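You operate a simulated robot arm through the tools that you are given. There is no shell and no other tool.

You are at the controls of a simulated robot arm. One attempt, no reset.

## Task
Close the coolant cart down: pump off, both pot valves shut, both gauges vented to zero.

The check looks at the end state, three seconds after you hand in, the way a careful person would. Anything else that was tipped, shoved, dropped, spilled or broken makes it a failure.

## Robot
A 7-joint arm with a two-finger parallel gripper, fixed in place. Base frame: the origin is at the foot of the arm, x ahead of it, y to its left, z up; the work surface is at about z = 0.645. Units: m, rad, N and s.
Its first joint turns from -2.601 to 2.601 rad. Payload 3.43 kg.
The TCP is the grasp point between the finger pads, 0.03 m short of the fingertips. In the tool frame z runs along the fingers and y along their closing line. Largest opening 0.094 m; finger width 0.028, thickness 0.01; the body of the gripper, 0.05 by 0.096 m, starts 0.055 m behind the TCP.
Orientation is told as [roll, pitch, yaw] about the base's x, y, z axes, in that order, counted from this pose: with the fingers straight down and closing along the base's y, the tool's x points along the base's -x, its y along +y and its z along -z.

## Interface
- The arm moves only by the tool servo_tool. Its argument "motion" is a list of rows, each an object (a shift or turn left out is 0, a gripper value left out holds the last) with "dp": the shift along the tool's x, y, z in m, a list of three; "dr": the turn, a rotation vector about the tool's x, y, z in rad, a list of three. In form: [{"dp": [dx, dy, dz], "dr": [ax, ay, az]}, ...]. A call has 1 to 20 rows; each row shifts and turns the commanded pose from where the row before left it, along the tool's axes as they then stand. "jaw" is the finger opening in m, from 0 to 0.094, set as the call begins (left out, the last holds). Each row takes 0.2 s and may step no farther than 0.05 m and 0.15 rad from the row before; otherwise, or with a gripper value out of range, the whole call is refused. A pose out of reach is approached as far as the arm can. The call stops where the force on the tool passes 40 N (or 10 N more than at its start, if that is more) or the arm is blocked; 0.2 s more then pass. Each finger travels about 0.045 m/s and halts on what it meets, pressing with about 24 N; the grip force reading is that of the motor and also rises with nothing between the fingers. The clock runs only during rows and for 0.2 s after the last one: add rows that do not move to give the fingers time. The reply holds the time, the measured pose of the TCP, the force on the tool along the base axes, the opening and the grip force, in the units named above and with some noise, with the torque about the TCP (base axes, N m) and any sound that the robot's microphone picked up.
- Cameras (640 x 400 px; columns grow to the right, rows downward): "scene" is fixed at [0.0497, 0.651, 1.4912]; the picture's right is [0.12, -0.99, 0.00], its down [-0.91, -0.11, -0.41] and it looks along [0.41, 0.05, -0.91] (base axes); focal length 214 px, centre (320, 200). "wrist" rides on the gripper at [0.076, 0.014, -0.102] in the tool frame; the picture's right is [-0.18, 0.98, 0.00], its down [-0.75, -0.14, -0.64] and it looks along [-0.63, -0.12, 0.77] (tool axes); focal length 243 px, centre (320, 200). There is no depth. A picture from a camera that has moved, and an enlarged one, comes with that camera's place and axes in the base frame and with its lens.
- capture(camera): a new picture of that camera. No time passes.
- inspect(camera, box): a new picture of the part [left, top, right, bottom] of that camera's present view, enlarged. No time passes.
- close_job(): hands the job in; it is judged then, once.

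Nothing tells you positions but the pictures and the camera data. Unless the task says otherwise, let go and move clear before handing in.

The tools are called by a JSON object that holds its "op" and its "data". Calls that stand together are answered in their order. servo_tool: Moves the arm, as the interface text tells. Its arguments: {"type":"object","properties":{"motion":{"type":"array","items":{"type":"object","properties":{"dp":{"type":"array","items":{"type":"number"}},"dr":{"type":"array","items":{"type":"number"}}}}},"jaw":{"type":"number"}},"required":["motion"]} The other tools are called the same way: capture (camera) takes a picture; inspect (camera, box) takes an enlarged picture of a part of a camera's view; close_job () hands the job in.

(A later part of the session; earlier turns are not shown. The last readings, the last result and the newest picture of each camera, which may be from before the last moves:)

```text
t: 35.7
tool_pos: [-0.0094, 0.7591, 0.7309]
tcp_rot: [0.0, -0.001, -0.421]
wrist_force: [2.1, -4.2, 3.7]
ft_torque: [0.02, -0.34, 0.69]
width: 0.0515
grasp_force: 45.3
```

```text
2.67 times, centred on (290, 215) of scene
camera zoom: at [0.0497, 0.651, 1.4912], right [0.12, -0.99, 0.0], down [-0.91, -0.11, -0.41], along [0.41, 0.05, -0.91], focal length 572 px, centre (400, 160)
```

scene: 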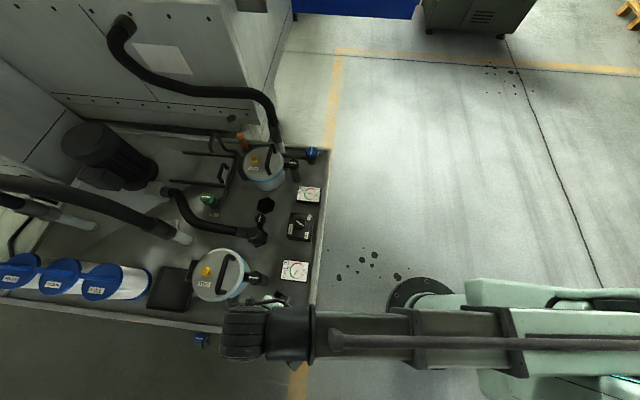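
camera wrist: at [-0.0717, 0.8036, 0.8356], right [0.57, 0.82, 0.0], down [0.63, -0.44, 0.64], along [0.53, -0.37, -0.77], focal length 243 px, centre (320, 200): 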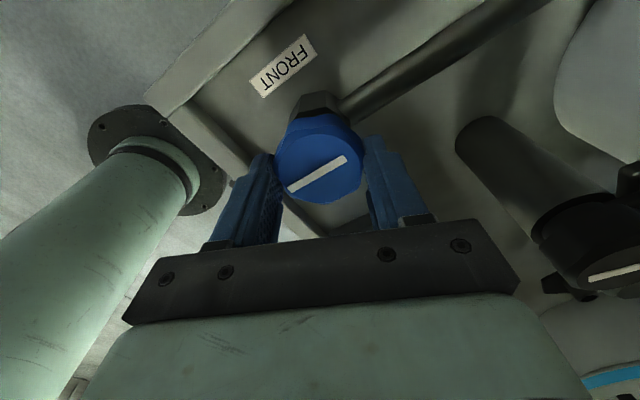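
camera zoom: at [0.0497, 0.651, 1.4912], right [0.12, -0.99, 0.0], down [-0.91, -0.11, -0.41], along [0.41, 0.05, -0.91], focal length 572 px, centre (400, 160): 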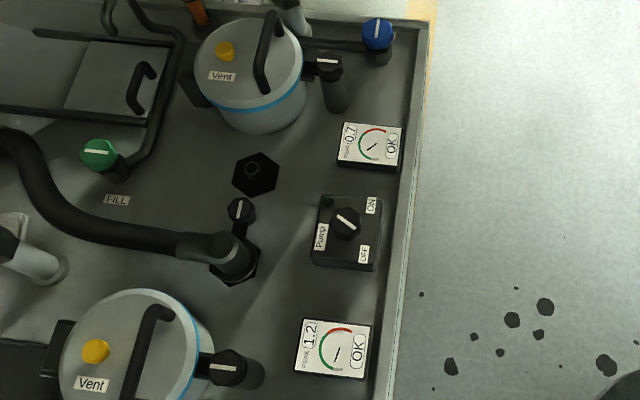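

The valve reached its stop after a 90° clockwise turn. I'll watch the gauges over time to see whether the front reading now holds or keeps decaying, which tells me the valve's real state.

{"op": "inspect", "data": {"camera": "scene", "box": [275, 250, 325, 290]}}

{"op": "inspect", "data": {"camera": "scene", "box": [285, 170, 335, 210]}}

{"op": "servo_tool", "data": {"motion": [{}, {}, {}, {}, {}, {}, {}, {}, {}, {}, {}, {}, {}, {}, {}]}}

{"op": "inspect", "data": {"camera": "scene", "box": [275, 250, 325, 290]}}

{"op": "inspect", "data": {"camera": "scene", "box": [285, 170, 335, 210]}}

```text
10.00 times, centred on (300, 270) of scene
camera zoom: at [0.0497, 0.651, 1.4912], right [0.12, -0.99, 0.0], down [-0.91, -0.11, -0.41], along [0.41, 0.05, -0.91], focal length 2145 px, centre (520, -500)
```

zoom: 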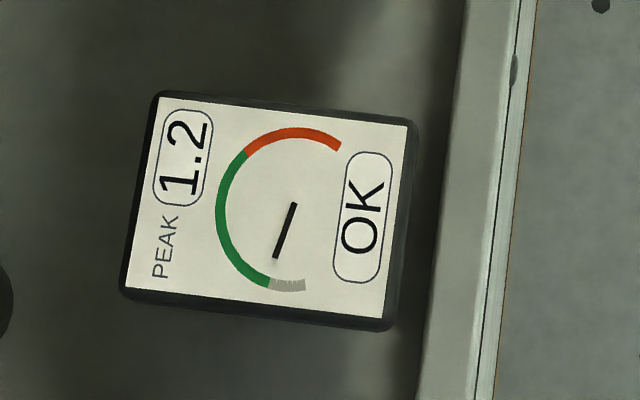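

```text
10.00 times, centred on (310, 190) of scene
camera zoom: at [0.0497, 0.651, 1.4912], right [0.12, -0.99, 0.0], down [-0.91, -0.11, -0.41], along [0.41, 0.05, -0.91], focal length 2145 px, centre (420, 300)
```

zoom: 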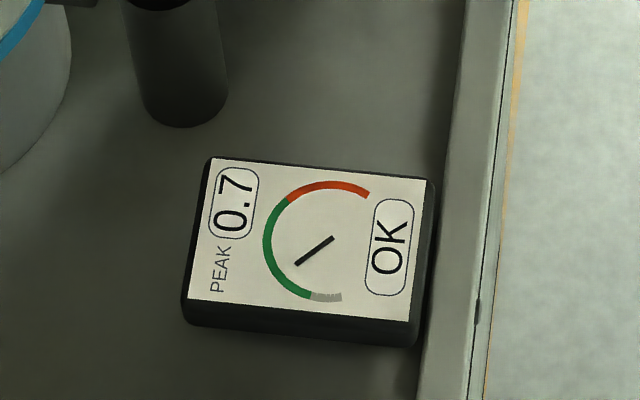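

```text
t: 38.9
tool_pos: [-0.009, 0.7599, 0.7315]
tcp_rot: [0.002, 0.0, -0.42]
wrist_force: [11.6, 6.9, 13.4]
ft_torque: [0.16, -0.31, 0.16]
width: 0.0514
grasp_force: 45.3
```

```text
10.00 times, centred on (300, 270) of scene
camera zoom: at [0.0497, 0.651, 1.4912], right [0.12, -0.99, 0.0], down [-0.91, -0.11, -0.41], along [0.41, 0.05, -0.91], focal length 2145 px, centre (520, -500)
```

zoom: 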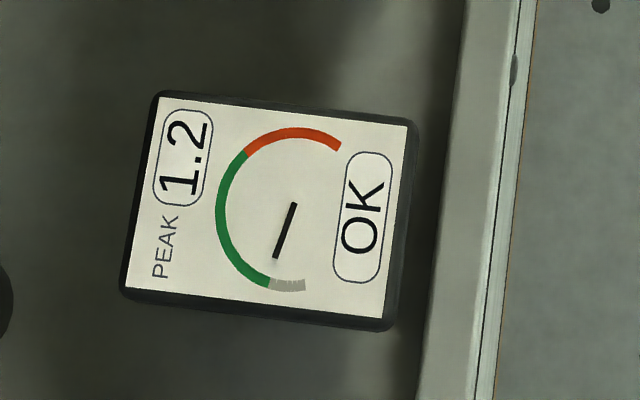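

```text
10.00 times, centred on (310, 190) of scene
camera zoom: at [0.0497, 0.651, 1.4912], right [0.12, -0.99, 0.0], down [-0.91, -0.11, -0.41], along [0.41, 0.05, -0.91], focal length 2145 px, centre (420, 300)
```

zoom: 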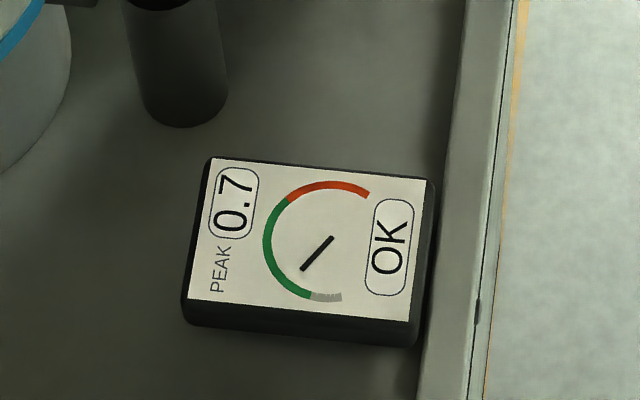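

The front needle is holding while the rear keeps falling, so FRONT is confirmed shut. That also confirms clockwise closes and that the blue knobs are the pot valves. I'll release, lift and wind the wrist back.

{"op": "servo_tool", "data": {"motion": [{}, {}, {}, {"dp": [0, 0, -0.02]}, {"dp": [0, 0, -0.03]}, {"dp": [0, 0, -0.04]}, {"dp": [0, 0, -0.04]}, {"dp": [0, 0, -0.04]}, {"dp": [0, 0, -0.03]}, {"dr": [0, 0, -0.14]}, {"dr": [0, 0, -0.14]}, {"dr": [0, 0, -0.14]}, {"dr": [0, 0, -0.14]}, {"dr": [0, 0, -0.14]}, {"dr": [0, 0, -0.14]}, {"dr": [0, 0, -0.14]}, {"dr": [0, 0, -0.14]}, {}], "jaw": 0.08}}

{"op": "capture", "data": {"camera": "wrist"}}

{"op": "capture", "data": {"camera": "scene"}}

```text
t: 42.7
tool_pos: [-0.0085, 0.759, 0.9314]
tcp_rot: [0.001, 0.001, 0.699]
wrist_force: [-0.4, -0.7, -0.2]
ft_torque: [0.01, 0.0, 0.0]
width: 0.0799
grasp_force: 0.1
```

```text
taken
camera wrist: at [-0.0753, 0.7212, 1.0352], right [-0.49, 0.87, 0.0], down [0.67, 0.38, 0.64], along [0.56, 0.32, -0.77], focal length 243 px, centre (320, 200)
```

wrist: 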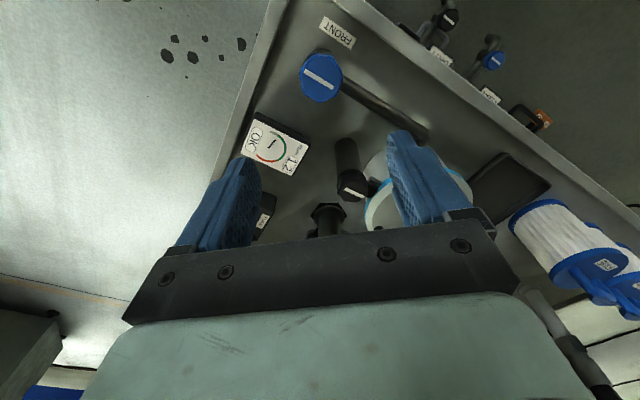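

```text
taken
```

scene: 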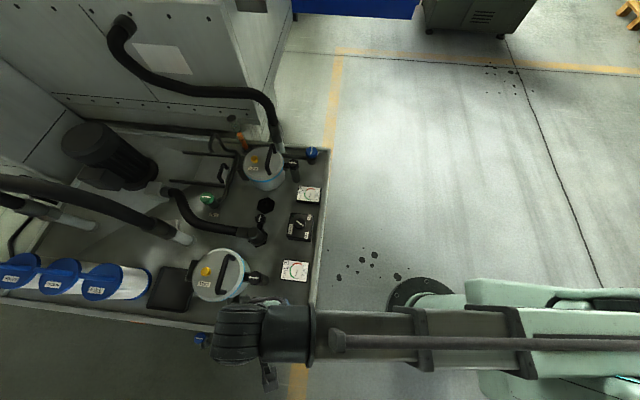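

FRONT is released and shut. While I'm at this end I'll rise and look at the front pot's vent button to find its height and that of the lid handle.

{"op": "servo_tool", "data": {"motion": [{"dp": [0, 0, -0.045]}, {"dp": [0, 0, -0.045]}, {"dp": [0, 0, -0.045]}, {"dp": [0, 0, -0.045]}, {"dp": [0, 0, -0.04]}, {"dr": [0, 0, -0.15]}, {"dr": [0, 0, -0.15]}, {"dr": [0, 0, -0.15]}, {"dr": [0, 0, -0.15]}, {"dr": [0, 0, -0.1]}, {}]}}

{"op": "capture", "data": {"camera": "wrist"}}

{"op": "inspect", "data": {"camera": "scene", "box": [180, 235, 280, 310]}}

```text
t: 45.1
tool_pos: [-0.0084, 0.7586, 1.1521]
tcp_rot: [0.0, -0.001, 1.4]
wrist_force: [0.3, 0.6, 0.2]
ft_torque: [0.01, 0.01, 0.01]
width: 0.0798
grasp_force: 0.1
```

```text
taken
camera wrist: at [-0.0348, 0.6869, 1.2555], right [-0.94, 0.35, 0.0], down [0.27, 0.72, 0.64], along [0.22, 0.6, -0.77], focal length 243 px, centre (320, 200)
```

wrist: 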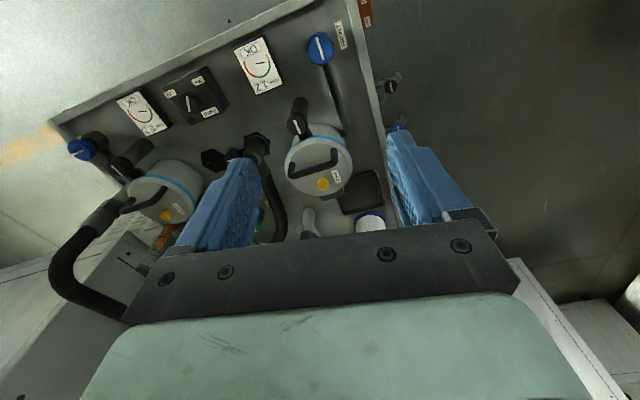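

```text
5.33 times, centred on (230, 272) of scene
camera zoom: at [0.0497, 0.651, 1.4912], right [0.12, -0.99, 0.0], down [-0.91, -0.11, -0.41], along [0.41, 0.05, -0.91], focal length 1144 px, centre (800, -187)
```

zoom: 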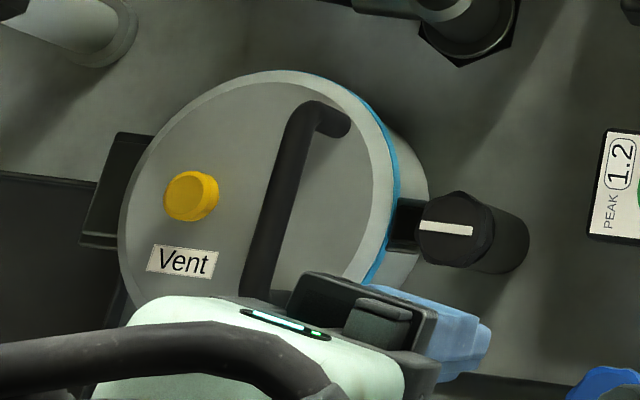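

{"op": "inspect", "data": {"camera": "wrist", "box": [260, 80, 400, 240]}}

{"op": "inspect", "data": {"camera": "wrist", "box": [50, 80, 290, 240]}}

```text
2.50 times, centred on (330, 160) of wrist
camera zoom: at [-0.0348, 0.6869, 1.2555], right [-0.94, 0.35, 0.0], down [0.27, 0.72, 0.64], along [0.22, 0.6, -0.77], focal length 606 px, centre (295, 300)
```

zoom: 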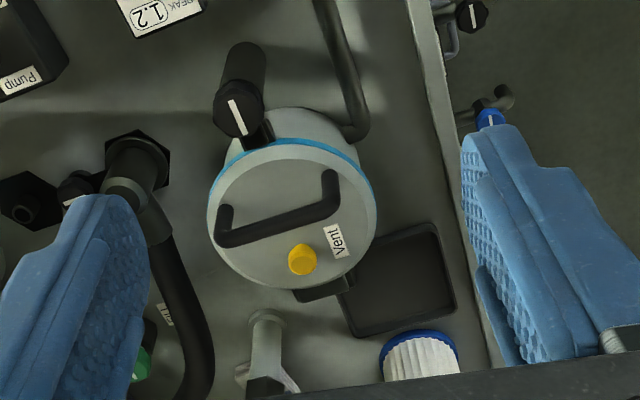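

```text
2.50 times, centred on (170, 160) of wrist
camera zoom: at [-0.0348, 0.6869, 1.2555], right [-0.94, 0.35, 0.0], down [0.27, 0.72, 0.64], along [0.22, 0.6, -0.77], focal length 606 px, centre (695, 300)
```

zoom: 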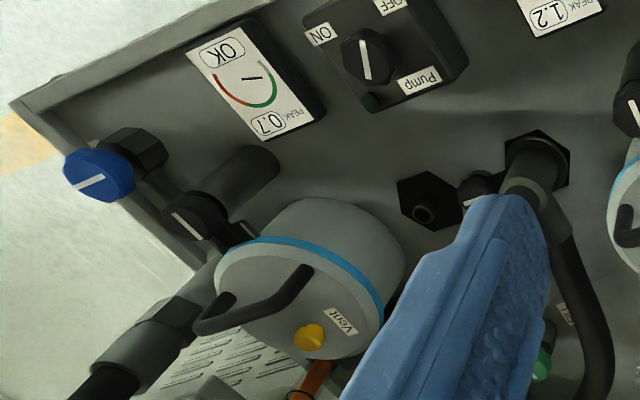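

I place the front vent button near (0.083, 1.033, 0.75), and the lid handle at y≈0.957 with its top near 0.80. That's just past straight-down reach, so I'll close the fingers, tilt about 20° outward and approach part way.

{"op": "servo_tool", "data": {"motion": [{"dr": [0, 0, -0.09]}, {"dr": [0, -0.1167, 0]}, {"dr": [0, -0.1167, 0]}, {"dr": [0, -0.1167, 0]}, {"dp": [-0.01503, -0.0069, 0.03784]}, {"dp": [-0.01503, -0.0069, 0.03784]}, {"dp": [-0.01503, -0.0069, 0.03784]}, {"dp": [-0.01503, -0.0069, 0.03784]}, {"dp": [-0.01503, -0.0069, 0.03784]}, {"dp": [-0.01503, -0.0069, 0.03784]}, {}], "jaw": 0.0}}

{"op": "capture", "data": {"camera": "wrist"}}

{"op": "capture", "data": {"camera": "scene"}}

```text
t: 47.5
tool_pos: [0.0475, 0.9192, 0.9679]
tcp_rot: [-0.001, -0.351, 1.488]
wrist_force: [0.3, -0.6, -0.4]
ft_torque: [0.0, 0.01, 0.01]
width: 0.0001
grasp_force: 24.0
```

```text
taken
camera wrist: at [0.025, 0.8141, 1.0386], right [-0.97, 0.25, 0.06], down [0.18, 0.47, 0.86], along [0.19, 0.84, -0.5], focal length 243 px, centre (320, 200)
```

wrist: 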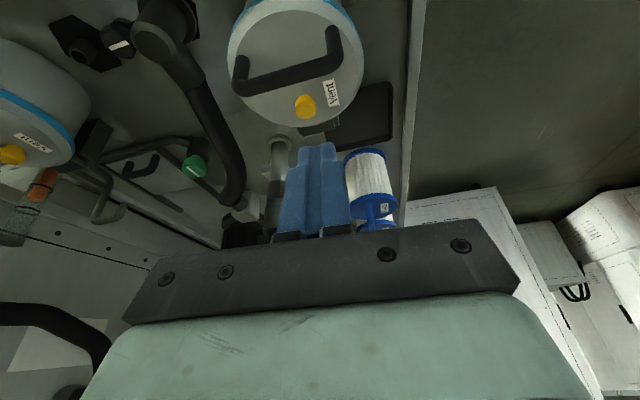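

```text
taken
```

scene: 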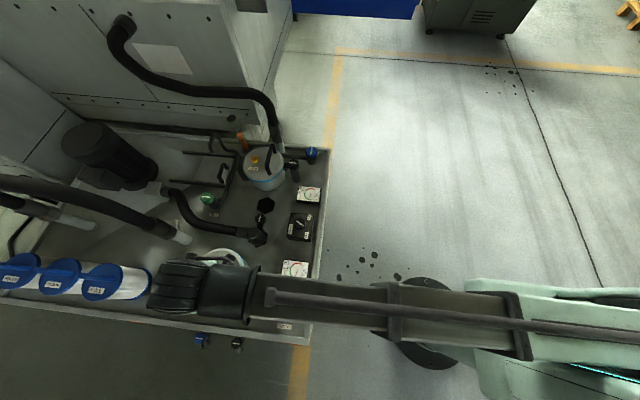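

{"op": "servo_tool", "data": {"motion": [{"dp": [-0.00994, -0.00522, 0.0334]}, {"dp": [-0.00994, -0.00522, 0.0334]}, {"dp": [-0.00994, -0.00522, 0.0334]}, {"dp": [-0.00994, -0.00522, 0.0334]}, {"dp": [-0.00994, -0.00522, 0.0334]}, {}]}}

{"op": "capture", "data": {"camera": "wrist"}}

{"op": "inspect", "data": {"camera": "scene", "box": [150, 220, 330, 320]}}

```text
t: 48.9
tool_pos: [0.0799, 1.0221, 0.8285]
tcp_rot: [0.0, -0.348, 1.488]
wrist_force: [0.5, -0.3, -0.8]
ft_torque: [0.0, 0.0, 0.0]
width: 0.0
grasp_force: 24.4
```

```text
taken
camera wrist: at [0.058, 0.9158, 0.899], right [-0.97, 0.25, 0.06], down [0.18, 0.47, 0.86], along [0.19, 0.84, -0.5], focal length 243 px, centre (320, 200)
```

wrist: 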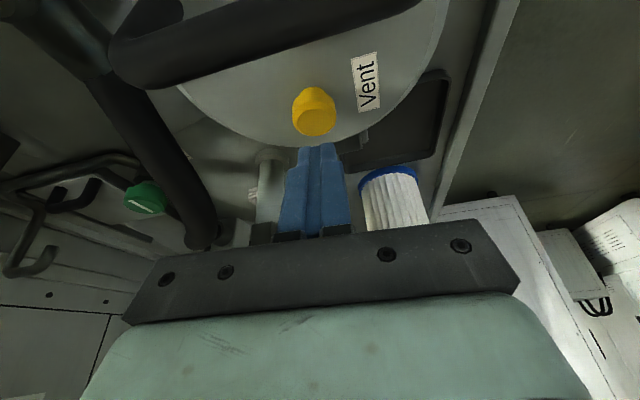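

```text
3.56 times, centred on (240, 270) of scene
camera zoom: at [0.0497, 0.651, 1.4912], right [0.12, -0.99, 0.0], down [-0.91, -0.11, -0.41], along [0.41, 0.05, -0.91], focal length 763 px, centre (604, -49)
```

zoom: 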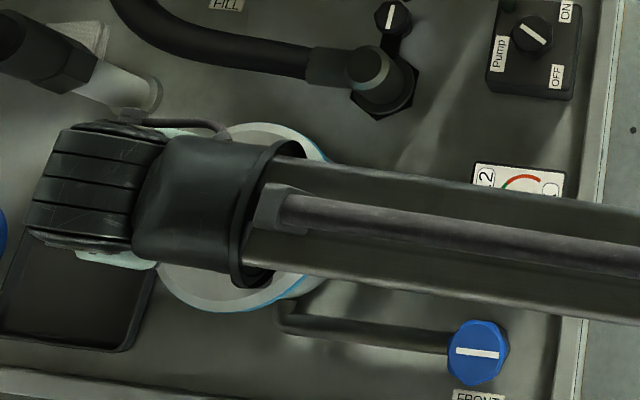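

{"op": "inspect", "data": {"camera": "wrist", "box": [260, 60, 380, 180]}}

```text
3.33 times, centred on (320, 120) of wrist
camera zoom: at [0.058, 0.9158, 0.899], right [-0.97, 0.25, 0.06], down [0.18, 0.47, 0.86], along [0.19, 0.84, -0.5], focal length 809 px, centre (320, 467)
```

zoom: 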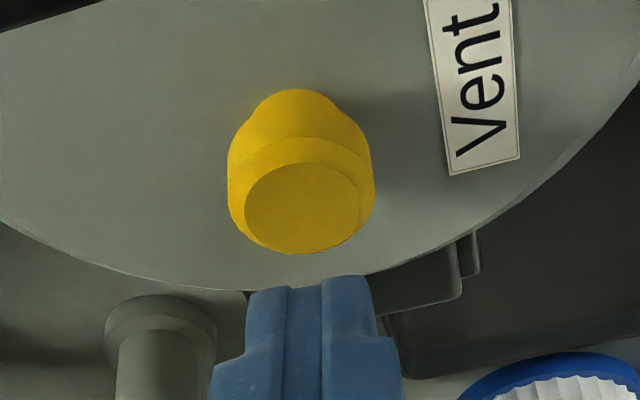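

The vent is a mushroom push-button with its top near (0.082, 1.029, 0.77), and the closed fingertips are just above it. I'll lower vertically in small steps until I feel it.

{"op": "servo_tool", "data": {"motion": [{"dp": [0.0062, -0.0007, 0.011]}, {"dp": [0.0062, -0.0007, 0.011]}, {}]}}

{"op": "inspect", "data": {"camera": "wrist", "box": [260, 60, 380, 180]}}

{"op": "inspect", "data": {"camera": "scene", "box": [260, 170, 340, 310]}}

```text
t: 49.7
tool_pos: [0.0812, 1.0171, 0.8072]
tcp_rot: [0.002, -0.355, 1.489]
wrist_force: [-2.1, 6.7, 16.5]
ft_torque: [0.15, 0.05, -0.03]
width: 0.0
grasp_force: 24.2
heard: click
```

```text
3.33 times, centred on (320, 120) of wrist
camera zoom: at [0.0591, 0.9114, 0.8772], right [-0.97, 0.25, 0.07], down [0.18, 0.47, 0.86], along [0.19, 0.85, -0.5], focal length 809 px, centre (320, 467)
```

zoom: 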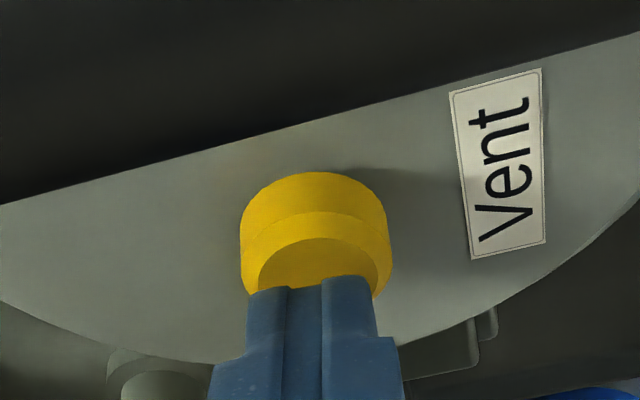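

```text
2.86 times, centred on (300, 240) of scene
camera zoom: at [0.0497, 0.651, 1.4912], right [0.12, -0.99, 0.0], down [-0.91, -0.11, -0.41], along [0.41, 0.05, -0.91], focal length 613 px, centre (377, 86)
```

zoom: 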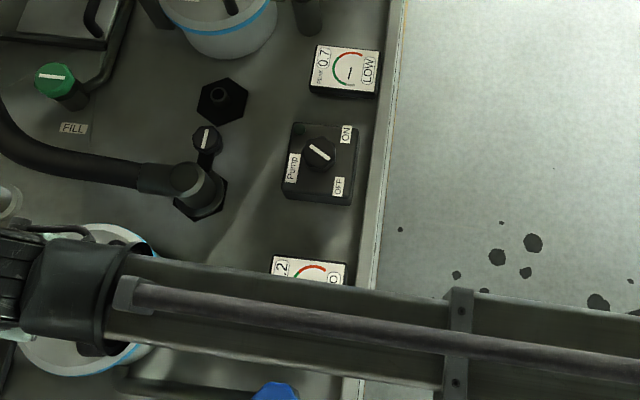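

I heard a click, so the vent is pressed. I'll hold it while the pot bleeds down and watch the front gauge.

{"op": "servo_tool", "data": {"motion": [{}, {}, {}, {}, {}, {}, {}, {}, {}, {}, {}, {}, {}, {}, {}]}}

{"op": "inspect", "data": {"camera": "scene", "box": [260, 170, 340, 310]}}

{"op": "inspect", "data": {"camera": "wrist", "box": [260, 60, 380, 180]}}

```text
t: 52.9
tool_pos: [0.0804, 1.0165, 0.8058]
tcp_rot: [0.002, -0.354, 1.488]
wrist_force: [-4.3, 12.7, 30.1]
ft_torque: [0.34, 0.18, 0.0]
width: 0.0
grasp_force: 23.7
```

```text
2.86 times, centred on (300, 240) of scene
camera zoom: at [0.0497, 0.651, 1.4912], right [0.12, -0.99, 0.0], down [-0.91, -0.11, -0.41], along [0.41, 0.05, -0.91], focal length 613 px, centre (377, 86)
```

zoom: 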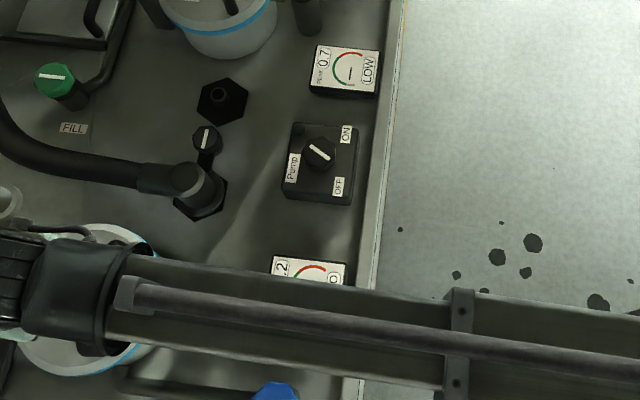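

```text
3.33 times, centred on (320, 120) of wrist
camera zoom: at [0.0591, 0.9109, 0.8767], right [-0.97, 0.25, 0.06], down [0.18, 0.47, 0.86], along [0.19, 0.85, -0.5], focal length 809 px, centre (320, 467)
```

zoom: 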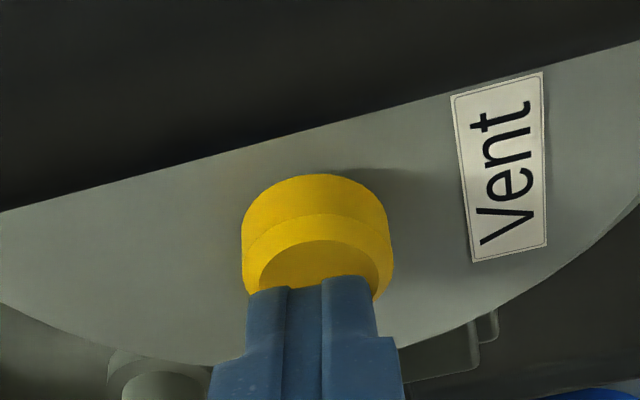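

{"op": "inspect", "data": {"camera": "scene", "box": [280, 250, 320, 275]}}

{"op": "inspect", "data": {"camera": "scene", "box": [290, 175, 330, 205]}}

```text
16.00 times, centred on (300, 262) of scene
camera zoom: at [0.0497, 0.651, 1.4912], right [0.12, -0.99, 0.0], down [-0.91, -0.11, -0.41], along [0.41, 0.05, -0.91], focal length 3432 px, centre (640, -800)
```

zoom: 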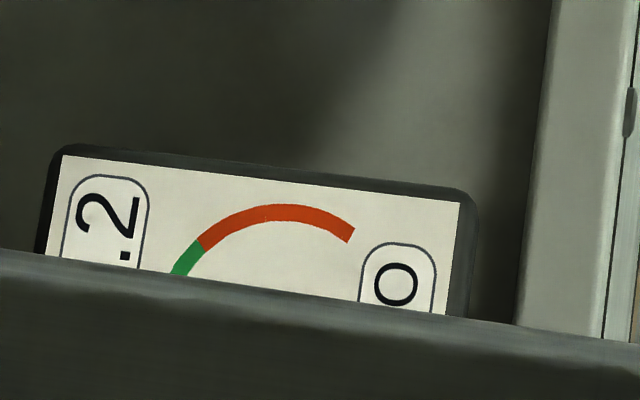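

```text
13.33 times, centred on (310, 190) of scene
camera zoom: at [0.0497, 0.651, 1.4912], right [0.12, -0.99, 0.0], down [-0.91, -0.11, -0.41], along [0.41, 0.05, -0.91], focal length 2860 px, centre (453, 333)
```

zoom: 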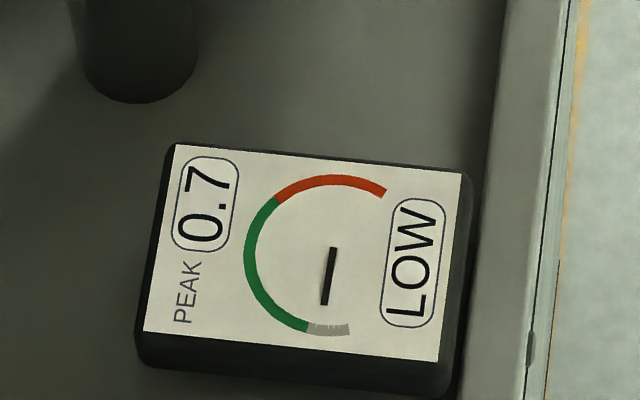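

The visible end of the front status now shows a top letter "O", consistent with "ZERO" since OK would show K. I'll release, lift clear and check the gauge holds.

{"op": "servo_tool", "data": {"motion": [{"dp": [-0.0103, 0, -0.0282]}, {"dp": [-0.0138, 0, -0.0376]}, {"dp": [-0.0138, 0, -0.0376]}, {"dp": [-0.0138, 0, -0.0376]}, {"dp": [-0.0138, 0, -0.0376]}, {"dr": [0, 0.1167, 0]}, {"dr": [0, 0.1167, 0]}, {"dr": [0, 0.1167, 0]}, {"dp": [0.045, 0, 0]}, {"dp": [0.045, 0, 0]}, {"dp": [0.045, 0, 0]}, {"dp": [0.045, 0, 0]}, {"dp": [0.045, 0, 0]}, {"dp": [0.045, 0, 0]}, {}]}}

{"op": "capture", "data": {"camera": "wrist"}}

{"op": "capture", "data": {"camera": "scene"}}

```text
t: 56.1
tool_pos: [0.0603, 0.7473, 0.9916]
tcp_rot: [-0.001, 0.002, 1.49]
wrist_force: [0.4, -0.2, -0.2]
ft_torque: [0.01, -0.03, 0.0]
width: 0.0002
grasp_force: 24.0
```

```text
taken
camera wrist: at [0.0408, 0.6722, 1.0955], right [-0.96, 0.26, 0.0], down [0.2, 0.74, 0.64], along [0.17, 0.62, -0.77], focal length 243 px, centre (320, 200)
```

wrist: 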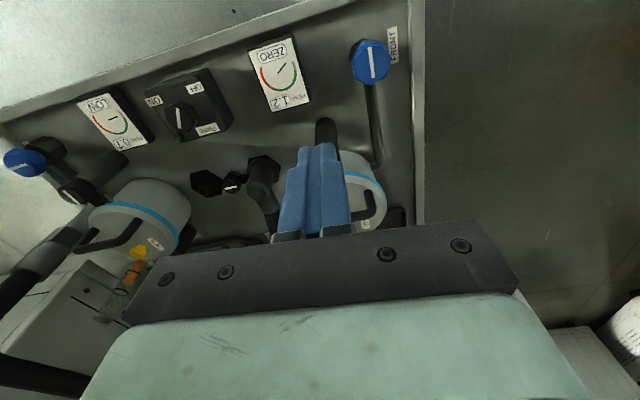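

```text
taken
```

scene: 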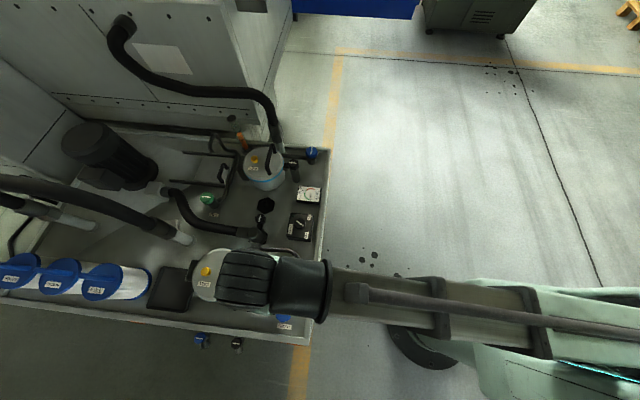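

{"op": "inspect", "data": {"camera": "wrist", "box": [230, 20, 410, 130]}}

{"op": "inspect", "data": {"camera": "wrist", "box": [0, 70, 200, 300]}}

{"op": "inspect", "data": {"camera": "scene", "box": [230, 120, 340, 200]}}

```text
3.56 times, centred on (320, 75) of wrist
camera zoom: at [0.0408, 0.6722, 1.0955], right [-0.96, 0.26, 0.0], down [0.2, 0.74, 0.64], along [0.17, 0.62, -0.77], focal length 863 px, centre (320, 644)
```

zoom: 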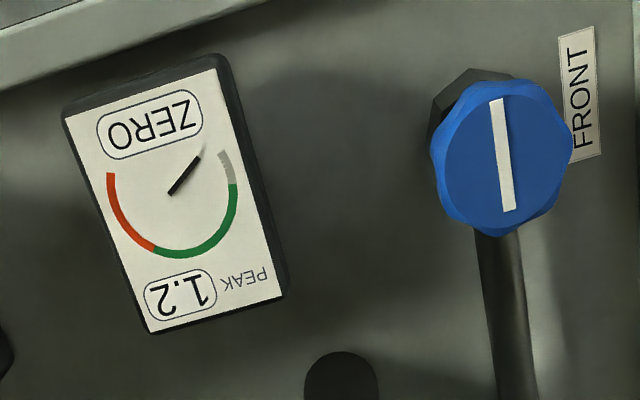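

```text
1.74 times, centred on (100, 185) of wrist
camera zoom: at [0.0408, 0.6722, 1.0955], right [-0.96, 0.26, 0.0], down [0.2, 0.74, 0.64], along [0.17, 0.62, -0.77], focal length 422 px, centre (703, 226)
```

zoom: 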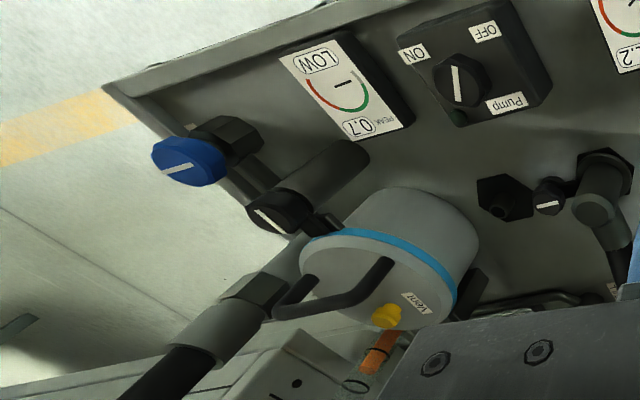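

```text
5.00 times, centred on (285, 160) of scene
camera zoom: at [0.0497, 0.651, 1.4912], right [0.12, -0.99, 0.0], down [-0.91, -0.11, -0.41], along [0.41, 0.05, -0.91], focal length 1072 px, centre (495, 400)
```

zoom: 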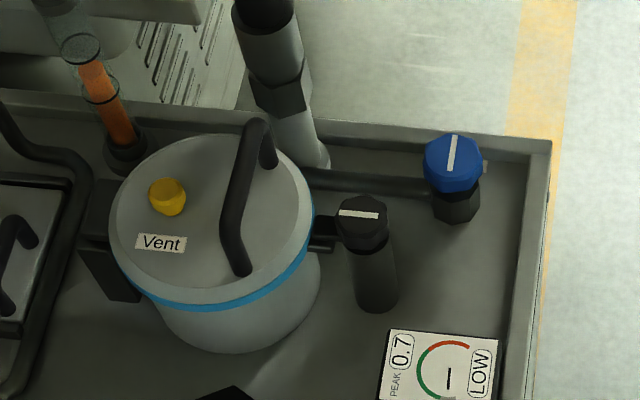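

The front gauge reads ZERO with the needle on the stop, and FRONT is shut. Now I'll move to the rear valve near (0.63, 0.758, 0.71).

{"op": "servo_tool", "data": {"motion": [{"dr": [0, 0, 0.132]}, {"dr": [0, 0, 0.132]}, {"dr": [0, 0, 0.132]}, {"dr": [0, 0, 0.132]}, {"dr": [0, 0, 0.132]}, {"dr": [0, 0, 0.13]}, {"dp": [-0.0344, -0.029, 0.0058]}, {"dp": [-0.0344, -0.029, 0.0058]}, {"dp": [-0.0344, -0.029, 0.0058]}, {"dp": [-0.0344, -0.029, 0.0058]}, {"dp": [-0.0344, -0.029, 0.0058]}, {"dp": [-0.0344, -0.029, 0.0058]}, {"dp": [-0.0344, -0.029, 0.0058]}, {"dp": [-0.0344, -0.029, 0.0058]}, {"dp": [-0.0344, -0.029, 0.0058]}, {"dp": [-0.0344, -0.029, 0.0058]}, {"dp": [-0.0344, -0.029, 0.0058]}, {}], "jaw": 0.085}}

{"op": "capture", "data": {"camera": "wrist"}}

{"op": "capture", "data": {"camera": "scene"}}

```text
t: 59.9
tool_pos: [0.5516, 0.7444, 0.9309]
tcp_rot: [0.001, 0.002, 0.7]
wrist_force: [0.1, -0.1, 0.4]
ft_torque: [-0.03, 0.0, 0.03]
width: 0.085
grasp_force: 0.0
```

```text
taken
camera wrist: at [0.485, 0.707, 1.034], right [-0.49, 0.87, 0.0], down [0.67, 0.38, 0.64], along [0.56, 0.32, -0.77], focal length 243 px, centre (320, 200)
```

wrist: 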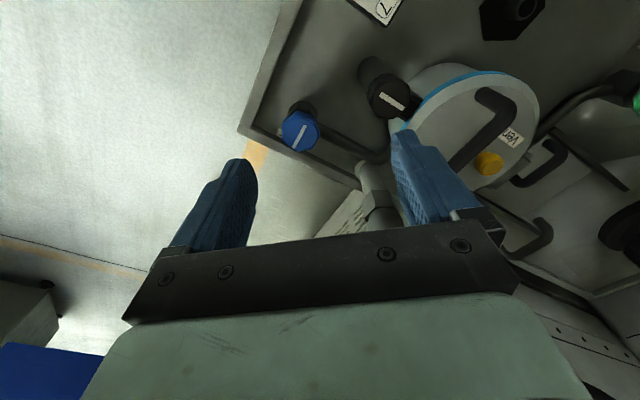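

```text
taken
```

scene: 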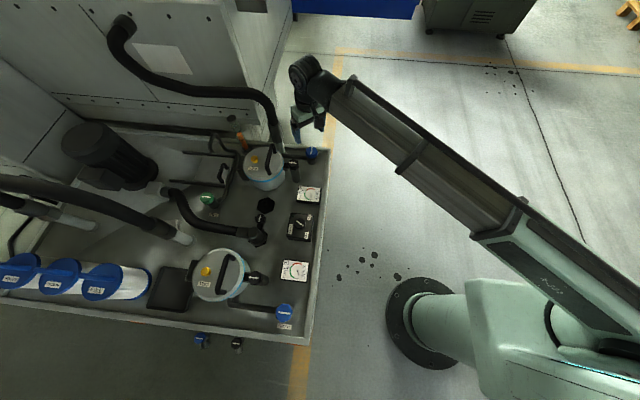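

{"op": "servo_tool", "data": {"motion": [{"dp": [-0.0153, -0.0088, 0.0325]}, {"dp": [-0.0153, -0.0088, 0.0325]}, {"dp": [-0.0153, -0.0088, 0.0325]}, {"dp": [-0.0153, -0.0088, 0.0325]}, {}]}}

{"op": "capture", "data": {"camera": "wrist"}}

```text
t: 61.1
tool_pos: [0.6243, 0.7562, 0.7987]
tcp_rot: [0.0, 0.0, 0.699]
wrist_force: [0.3, 0.4, -0.1]
ft_torque: [0.02, 0.0, 0.01]
width: 0.0851
grasp_force: 0.1
```

```text
taken
camera wrist: at [0.557, 0.7183, 0.9025], right [-0.49, 0.87, 0.0], down [0.67, 0.38, 0.64], along [0.56, 0.32, -0.77], focal length 243 px, centre (320, 200)
```

wrist: 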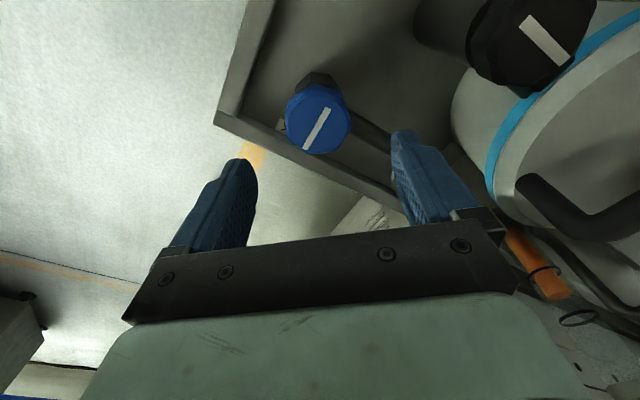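

{"op": "servo_tool", "data": {"motion": [{"dp": [0, -0.0035, 0.02]}, {"dp": [0, 0, 0.033]}, {}]}}

{"op": "capture", "data": {"camera": "wrist"}}

```text
t: 61.9
tool_pos: [0.6249, 0.7532, 0.7487]
tcp_rot: [0.0, 0.002, 0.698]
wrist_force: [0.0, -0.1, -0.9]
ft_torque: [0.04, -0.02, -0.03]
width: 0.085
grasp_force: 0.0
```

```text
taken
camera wrist: at [0.5578, 0.7155, 0.8516], right [-0.49, 0.87, 0.0], down [0.67, 0.38, 0.64], along [0.56, 0.31, -0.77], focal length 243 px, centre (320, 200)
```

wrist: 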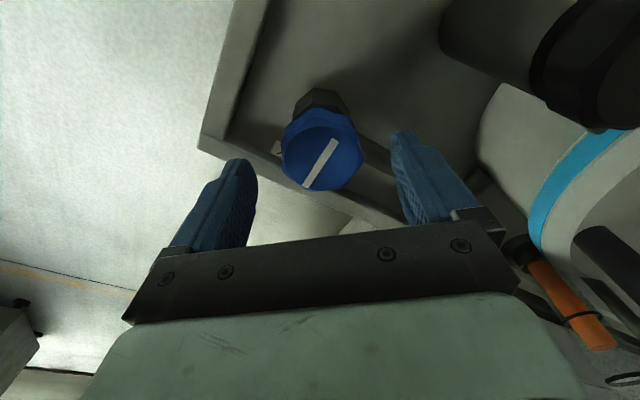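

{"op": "servo_tool", "data": {"motion": [{"dp": [0, 0, 0.008]}, {"dp": [0, 0, 0.008]}, {}]}}

{"op": "servo_tool", "data": {"motion": [{}, {}, {}, {}], "jaw": 0.035}}

{"op": "capture", "data": {"camera": "wrist"}}

```text
t: 62.7
tool_pos: [0.6269, 0.7542, 0.7318]
tcp_rot: [-0.001, 0.0, 0.697]
wrist_force: [0.4, -0.9, 0.0]
ft_torque: [-0.01, -0.01, 0.01]
width: 0.0852
grasp_force: 0.0
```

```text
t: 63.7
tool_pos: [0.6255, 0.7551, 0.7306]
tcp_rot: [0.001, 0.001, 0.699]
wrist_force: [-6.7, 8.4, -1.4]
ft_torque: [0.2, 0.1, 0.02]
width: 0.0516
grasp_force: 45.6
```

```text
taken
camera wrist: at [0.5586, 0.7167, 0.8348], right [-0.49, 0.87, 0.0], down [0.67, 0.38, 0.64], along [0.56, 0.32, -0.77], focal length 243 px, centre (320, 200)
```

wrist: 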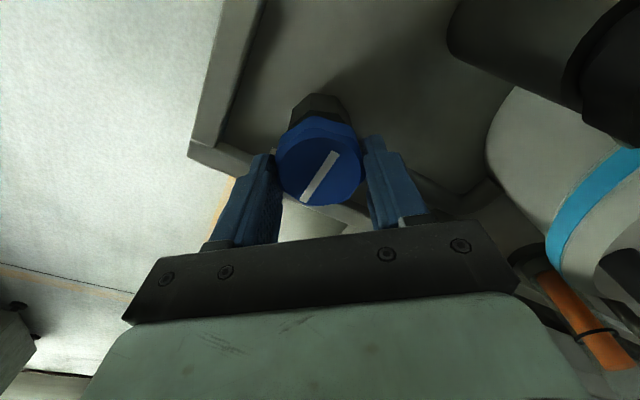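

{"op": "servo_tool", "data": {"motion": [{"dp": [0, 0.0012, 0]}, {"dr": [0, 0, 0.07]}, {"dr": [0, 0, 0.07]}, {"dr": [0, 0, 0.07]}, {}]}}

{"op": "capture", "data": {"camera": "wrist"}}

```text
t: 64.9
tool_pos: [0.6249, 0.7551, 0.7332]
tcp_rot: [-0.002, 0.002, 0.488]
wrist_force: [-7.6, -8.6, -2.1]
ft_torque: [0.61, -0.06, -0.03]
width: 0.0515
grasp_force: 45.6
```

```text
taken
camera wrist: at [0.552, 0.7321, 0.8348], right [-0.3, 0.95, 0.0], down [0.73, 0.23, 0.64], along [0.61, 0.19, -0.77], focal length 243 px, centre (320, 200)
```

wrist: 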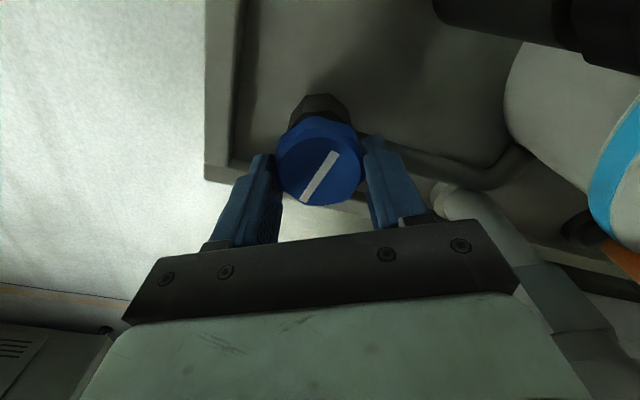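

It turns clockwise freely, just like the front valve. I'll continue in stages, keeping the camera bracket clear of the lid clamp.

{"op": "servo_tool", "data": {"motion": [{"dp": [0.0004, -0.0004, 0]}, {"dr": [0, 0, 0.07]}, {"dr": [0, 0, 0.07]}, {"dr": [0, 0, 0.07]}, {"dr": [0, 0, 0.07]}, {"dr": [0, 0, 0.07]}, {}]}}

{"op": "capture", "data": {"camera": "wrist"}}

{"op": "inspect", "data": {"camera": "scene", "box": [230, 80, 360, 200]}}

```text
t: 66.5
tool_pos: [0.6248, 0.7546, 0.7318]
tcp_rot: [-0.002, 0.0, 0.139]
wrist_force: [-3.0, -12.3, -0.1]
ft_torque: [-0.99, 0.73, 0.0]
width: 0.0514
grasp_force: 44.5
```

```text
taken
camera wrist: at [0.5485, 0.7587, 0.8347], right [0.05, 1.0, 0.0], down [0.77, -0.04, 0.64], along [0.64, -0.03, -0.77], focal length 243 px, centre (320, 200)
```

wrist: 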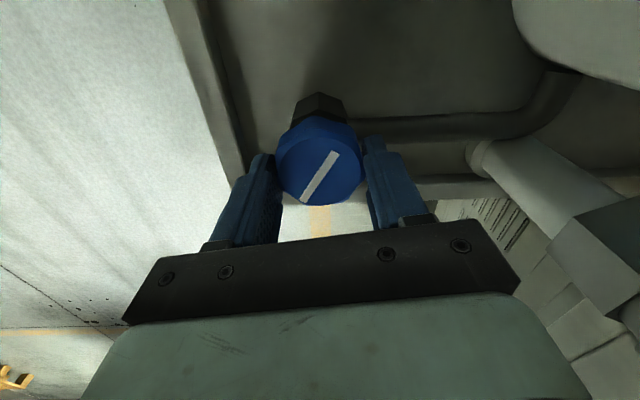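

```text
3.33 times, centred on (295, 140) of scene
camera zoom: at [0.0497, 0.651, 1.4912], right [0.12, -0.99, 0.0], down [-0.91, -0.11, -0.41], along [0.41, 0.05, -0.91], focal length 715 px, centre (403, 400)
```

zoom: 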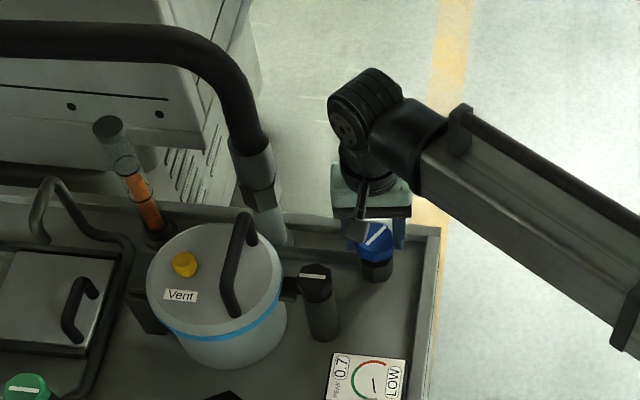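

{"op": "servo_tool", "data": {"motion": [{"dp": [0, -0.0007, 0]}, {"dr": [0, 0, 0.07]}, {"dr": [0, 0, 0.07]}, {"dr": [0, 0, 0.07]}, {"dr": [0, 0, 0.07]}, {}]}}

{"op": "inspect", "data": {"camera": "scene", "box": [230, 80, 360, 200]}}

{"op": "capture", "data": {"camera": "wrist"}}

```text
t: 67.9
tool_pos: [0.6254, 0.7549, 0.7322]
tcp_rot: [-0.002, 0.002, -0.143]
wrist_force: [-4.7, -7.7, -14.9]
ft_torque: [0.34, -1.04, 0.01]
width: 0.0516
grasp_force: 45.0
```

```text
3.33 times, centred on (295, 140) of scene
camera zoom: at [0.0497, 0.651, 1.4912], right [0.12, -0.99, 0.0], down [-0.91, -0.11, -0.41], along [0.41, 0.05, -0.91], focal length 715 px, centre (403, 400)
```

zoom: 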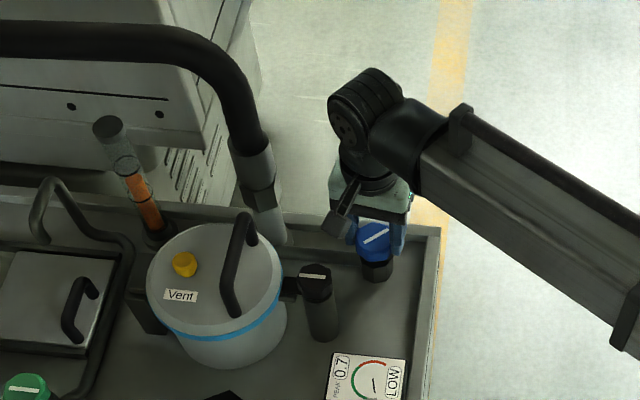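

```text
taken
camera wrist: at [0.5526, 0.7799, 0.8348], right [0.32, 0.95, 0.0], down [0.73, -0.25, 0.64], along [0.61, -0.21, -0.77], focal length 243 px, centre (320, 200)
```

wrist: 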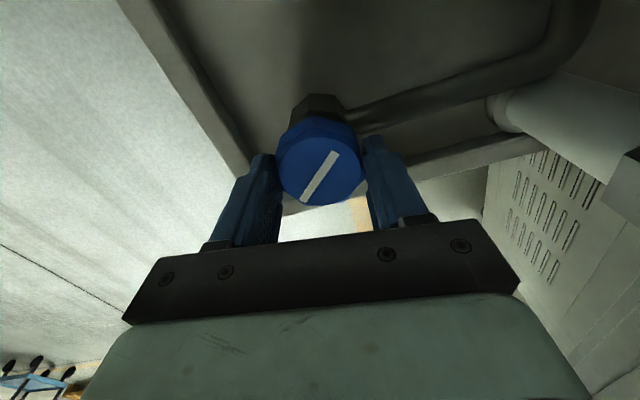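

{"op": "servo_tool", "data": {"motion": [{"dp": [0.0003, -0.0005, 0.0007]}, {"dr": [0, 0, 0.07]}, {"dr": [0, 0, 0.07]}, {"dr": [0, 0, 0.07]}, {"dr": [0, 0, 0.07]}, {}]}}

{"op": "inspect", "data": {"camera": "scene", "box": [230, 80, 360, 200]}}

```text
t: 69.3
tool_pos: [0.6247, 0.7549, 0.7318]
tcp_rot: [0.003, -0.001, -0.423]
wrist_force: [8.4, 3.0, 5.4]
ft_torque: [0.1, 1.01, 0.0]
width: 0.0516
grasp_force: 44.8
```

```text
3.33 times, centred on (295, 140) of scene
camera zoom: at [0.0497, 0.651, 1.4912], right [0.12, -0.99, 0.0], down [-0.91, -0.11, -0.41], along [0.41, 0.05, -0.91], focal length 715 px, centre (403, 400)
```

zoom: 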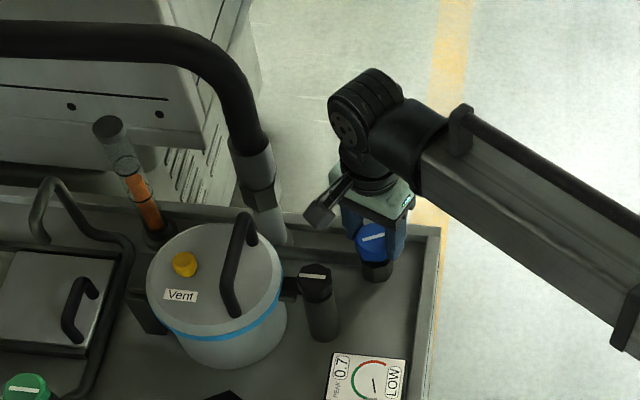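

{"op": "servo_tool", "data": {"motion": [{"dp": [-0.0003, 0.0002, 0]}, {"dr": [0, 0, 0.07]}, {"dr": [0, 0, 0.07]}, {"dr": [0, 0, 0.07]}, {"dr": [0, 0, 0.07]}, {"dr": [0, 0, 0.07]}, {}]}}

{"op": "inspect", "data": {"camera": "scene", "box": [230, 80, 360, 200]}}

{"op": "capture", "data": {"camera": "wrist"}}

```text
t: 70.9
tool_pos: [0.6256, 0.7545, 0.7312]
tcp_rot: [0.0, -0.001, -0.774]
wrist_force: [5.1, 10.3, 16.5]
ft_torque: [-0.43, -1.17, -0.03]
width: 0.0514
grasp_force: 45.0
```

```text
3.33 times, centred on (295, 140) of scene
camera zoom: at [0.0497, 0.651, 1.4912], right [0.12, -0.99, 0.0], down [-0.91, -0.11, -0.41], along [0.41, 0.05, -0.91], focal length 715 px, centre (403, 400)
```

zoom: 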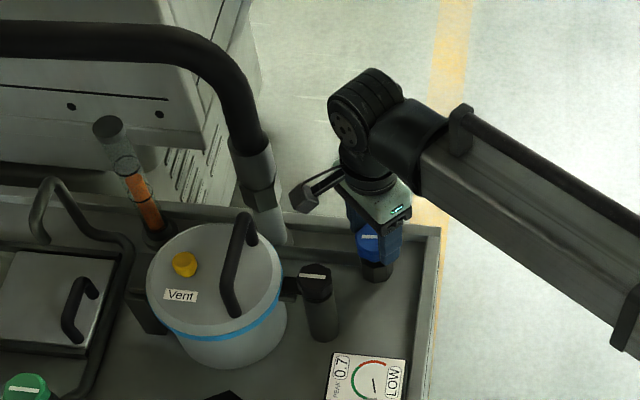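

```text
taken
camera wrist: at [0.5812, 0.8182, 0.8347], right [0.82, 0.58, 0.0], down [0.44, -0.63, 0.64], along [0.37, -0.52, -0.77], focal length 243 px, centre (320, 200)
```

wrist: 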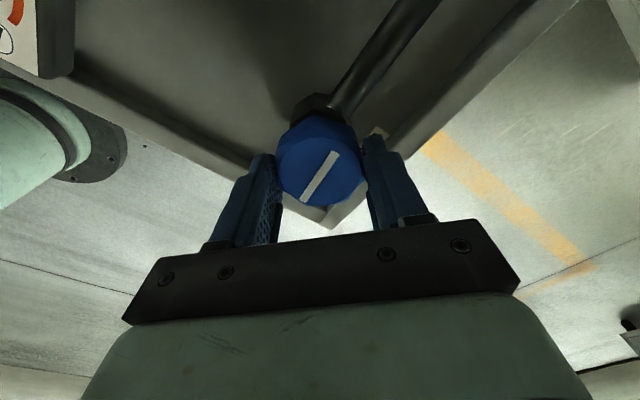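

{"op": "servo_tool", "data": {"motion": [{"dp": [-0.0002, 0.0003, -0.0005]}, {"dr": [0, 0, 0.06]}, {"dr": [0, 0, 0.06]}, {"dr": [0, 0, 0.04]}, {}]}}

{"op": "inspect", "data": {"camera": "scene", "box": [230, 80, 360, 200]}}

```text
t: 72.1
tool_pos: [0.6254, 0.756, 0.7312]
tcp_rot: [-0.002, 0.002, -0.929]
wrist_force: [2.2, 8.9, -0.8]
ft_torque: [1.05, -0.18, 1.1]
width: 0.0518
grasp_force: 45.0
```

```text
3.33 times, centred on (295, 140) of scene
camera zoom: at [0.0497, 0.651, 1.4912], right [0.12, -0.99, 0.0], down [-0.91, -0.11, -0.41], along [0.41, 0.05, -0.91], focal length 715 px, centre (403, 400)
```

zoom: 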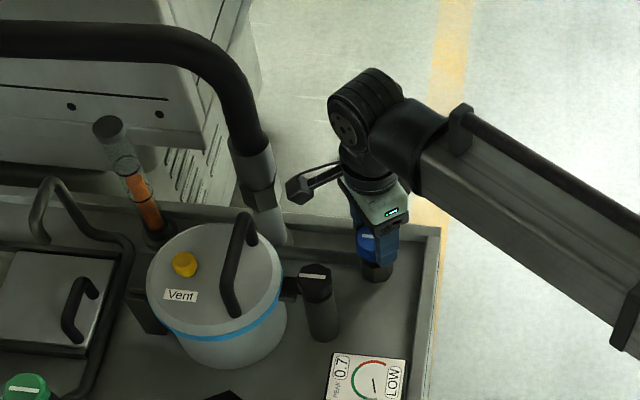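

Torque rose to 1.1 N·m, so the rear valve is at its shut stop after 90°. I'll release it and rise.

{"op": "servo_tool", "data": {"motion": [{}, {}, {}, {"dp": [0, 0, -0.02]}, {"dp": [0, 0, -0.03]}, {"dp": [0, 0, -0.04]}, {"dp": [0, 0, -0.04]}, {"dp": [0, 0, -0.04]}, {"dp": [0, 0, -0.04]}, {}], "jaw": 0.08}}

{"op": "capture", "data": {"camera": "wrist"}}

{"op": "inspect", "data": {"camera": "scene", "box": [230, 100, 350, 210]}}

```text
t: 74.3
tool_pos: [0.6259, 0.7539, 0.9418]
tcp_rot: [-0.002, 0.0, -0.931]
wrist_force: [0.3, -0.3, 0.7]
ft_torque: [-0.01, 0.02, -0.03]
width: 0.08
grasp_force: 0.1
```

```text
taken
camera wrist: at [0.5924, 0.8249, 1.0442], right [0.9, 0.44, 0.0], down [0.34, -0.69, 0.64], along [0.28, -0.58, -0.77], focal length 243 px, centre (320, 200)
```

wrist: 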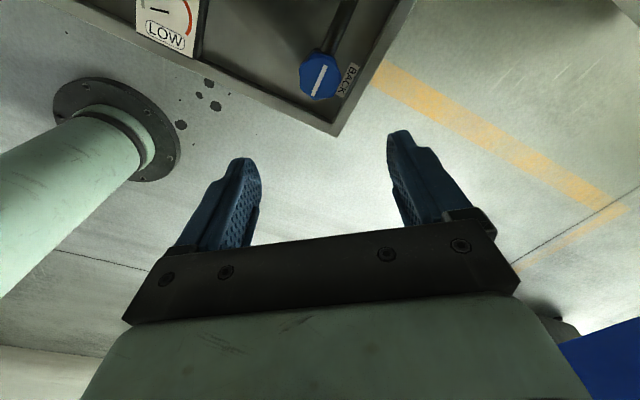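

```text
3.64 times, centred on (290, 155) of scene
camera zoom: at [0.0497, 0.651, 1.4912], right [0.12, -0.99, 0.0], down [-0.91, -0.11, -0.41], along [0.41, 0.05, -0.91], focal length 780 px, centre (429, 364)
```

zoom: 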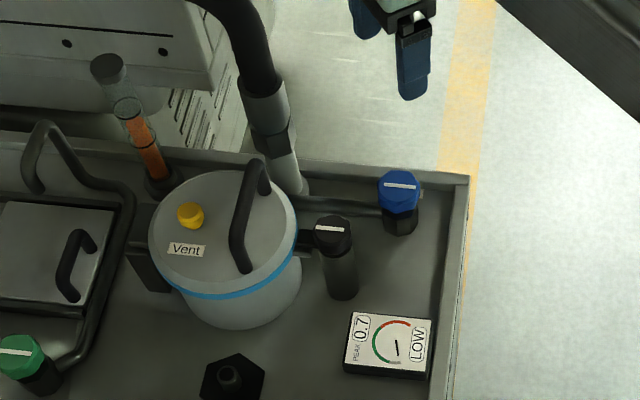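

The BACK valve is shut, with its mark along the pipe like FRONT. The rear gauge still reads LOW, so I'll swing back, close the fingers and set up for the rear vent button.

{"op": "servo_tool", "data": {"motion": [{"dp": [0.0289, -0.0294, -0.0216]}, {"dp": [0.0289, -0.0294, -0.0216]}, {"dp": [0.0289, -0.0294, -0.0216]}, {"dp": [0.0289, -0.0294, -0.0216]}, {"dp": [0.0289, -0.0294, -0.0216]}, {"dr": [0, 0, -0.1434]}, {"dr": [0, 0, -0.1434]}, {"dr": [0, 0, -0.1434]}, {"dr": [0, 0, -0.1434]}, {"dr": [0, 0, -0.1434]}, {"dr": [0, 0, -0.1434]}, {"dr": [0, 0, -0.1434]}, {"dr": [0, 0, -0.1434]}, {"dr": [0, 0, -0.1434]}, {"dr": [0, 0, -0.1434]}, {"dr": [0, 0, -0.1434]}, {"dr": [0, 0, -0.1434]}, {"dr": [0, 0, -0.1434]}, {"dr": [0, 0, -0.1434]}, {}], "jaw": 0.0}}

{"op": "capture", "data": {"camera": "wrist"}}

{"op": "capture", "data": {"camera": "scene"}}

```text
t: 78.5
tool_pos: [0.4209, 0.783, 1.0501]
tcp_rot: [0.0, 0.002, 1.08]
wrist_force: [0.2, 0.5, -0.6]
ft_torque: [0.01, 0.0, 0.01]
width: 0.0001
grasp_force: 24.0
```

```text
taken
camera wrist: at [0.3737, 0.7225, 1.1531], right [-0.78, 0.63, 0.0], down [0.48, 0.6, 0.64], along [0.4, 0.5, -0.77], focal length 243 px, centre (320, 200)
```

wrist: 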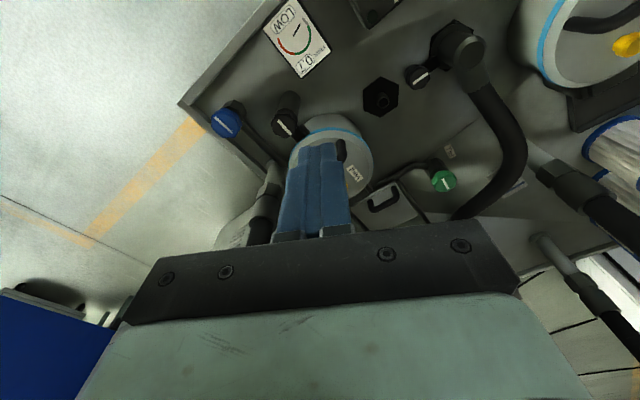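

```text
taken
```

scene: 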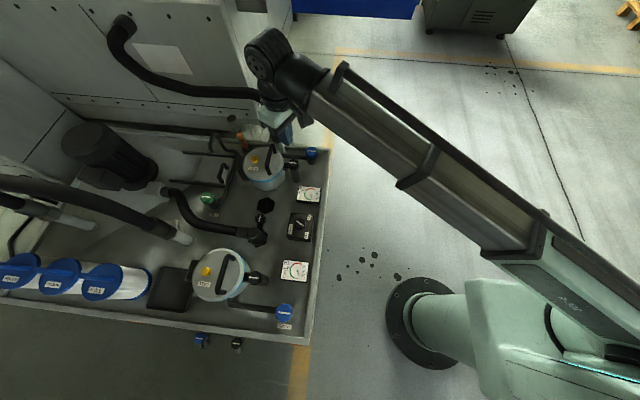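

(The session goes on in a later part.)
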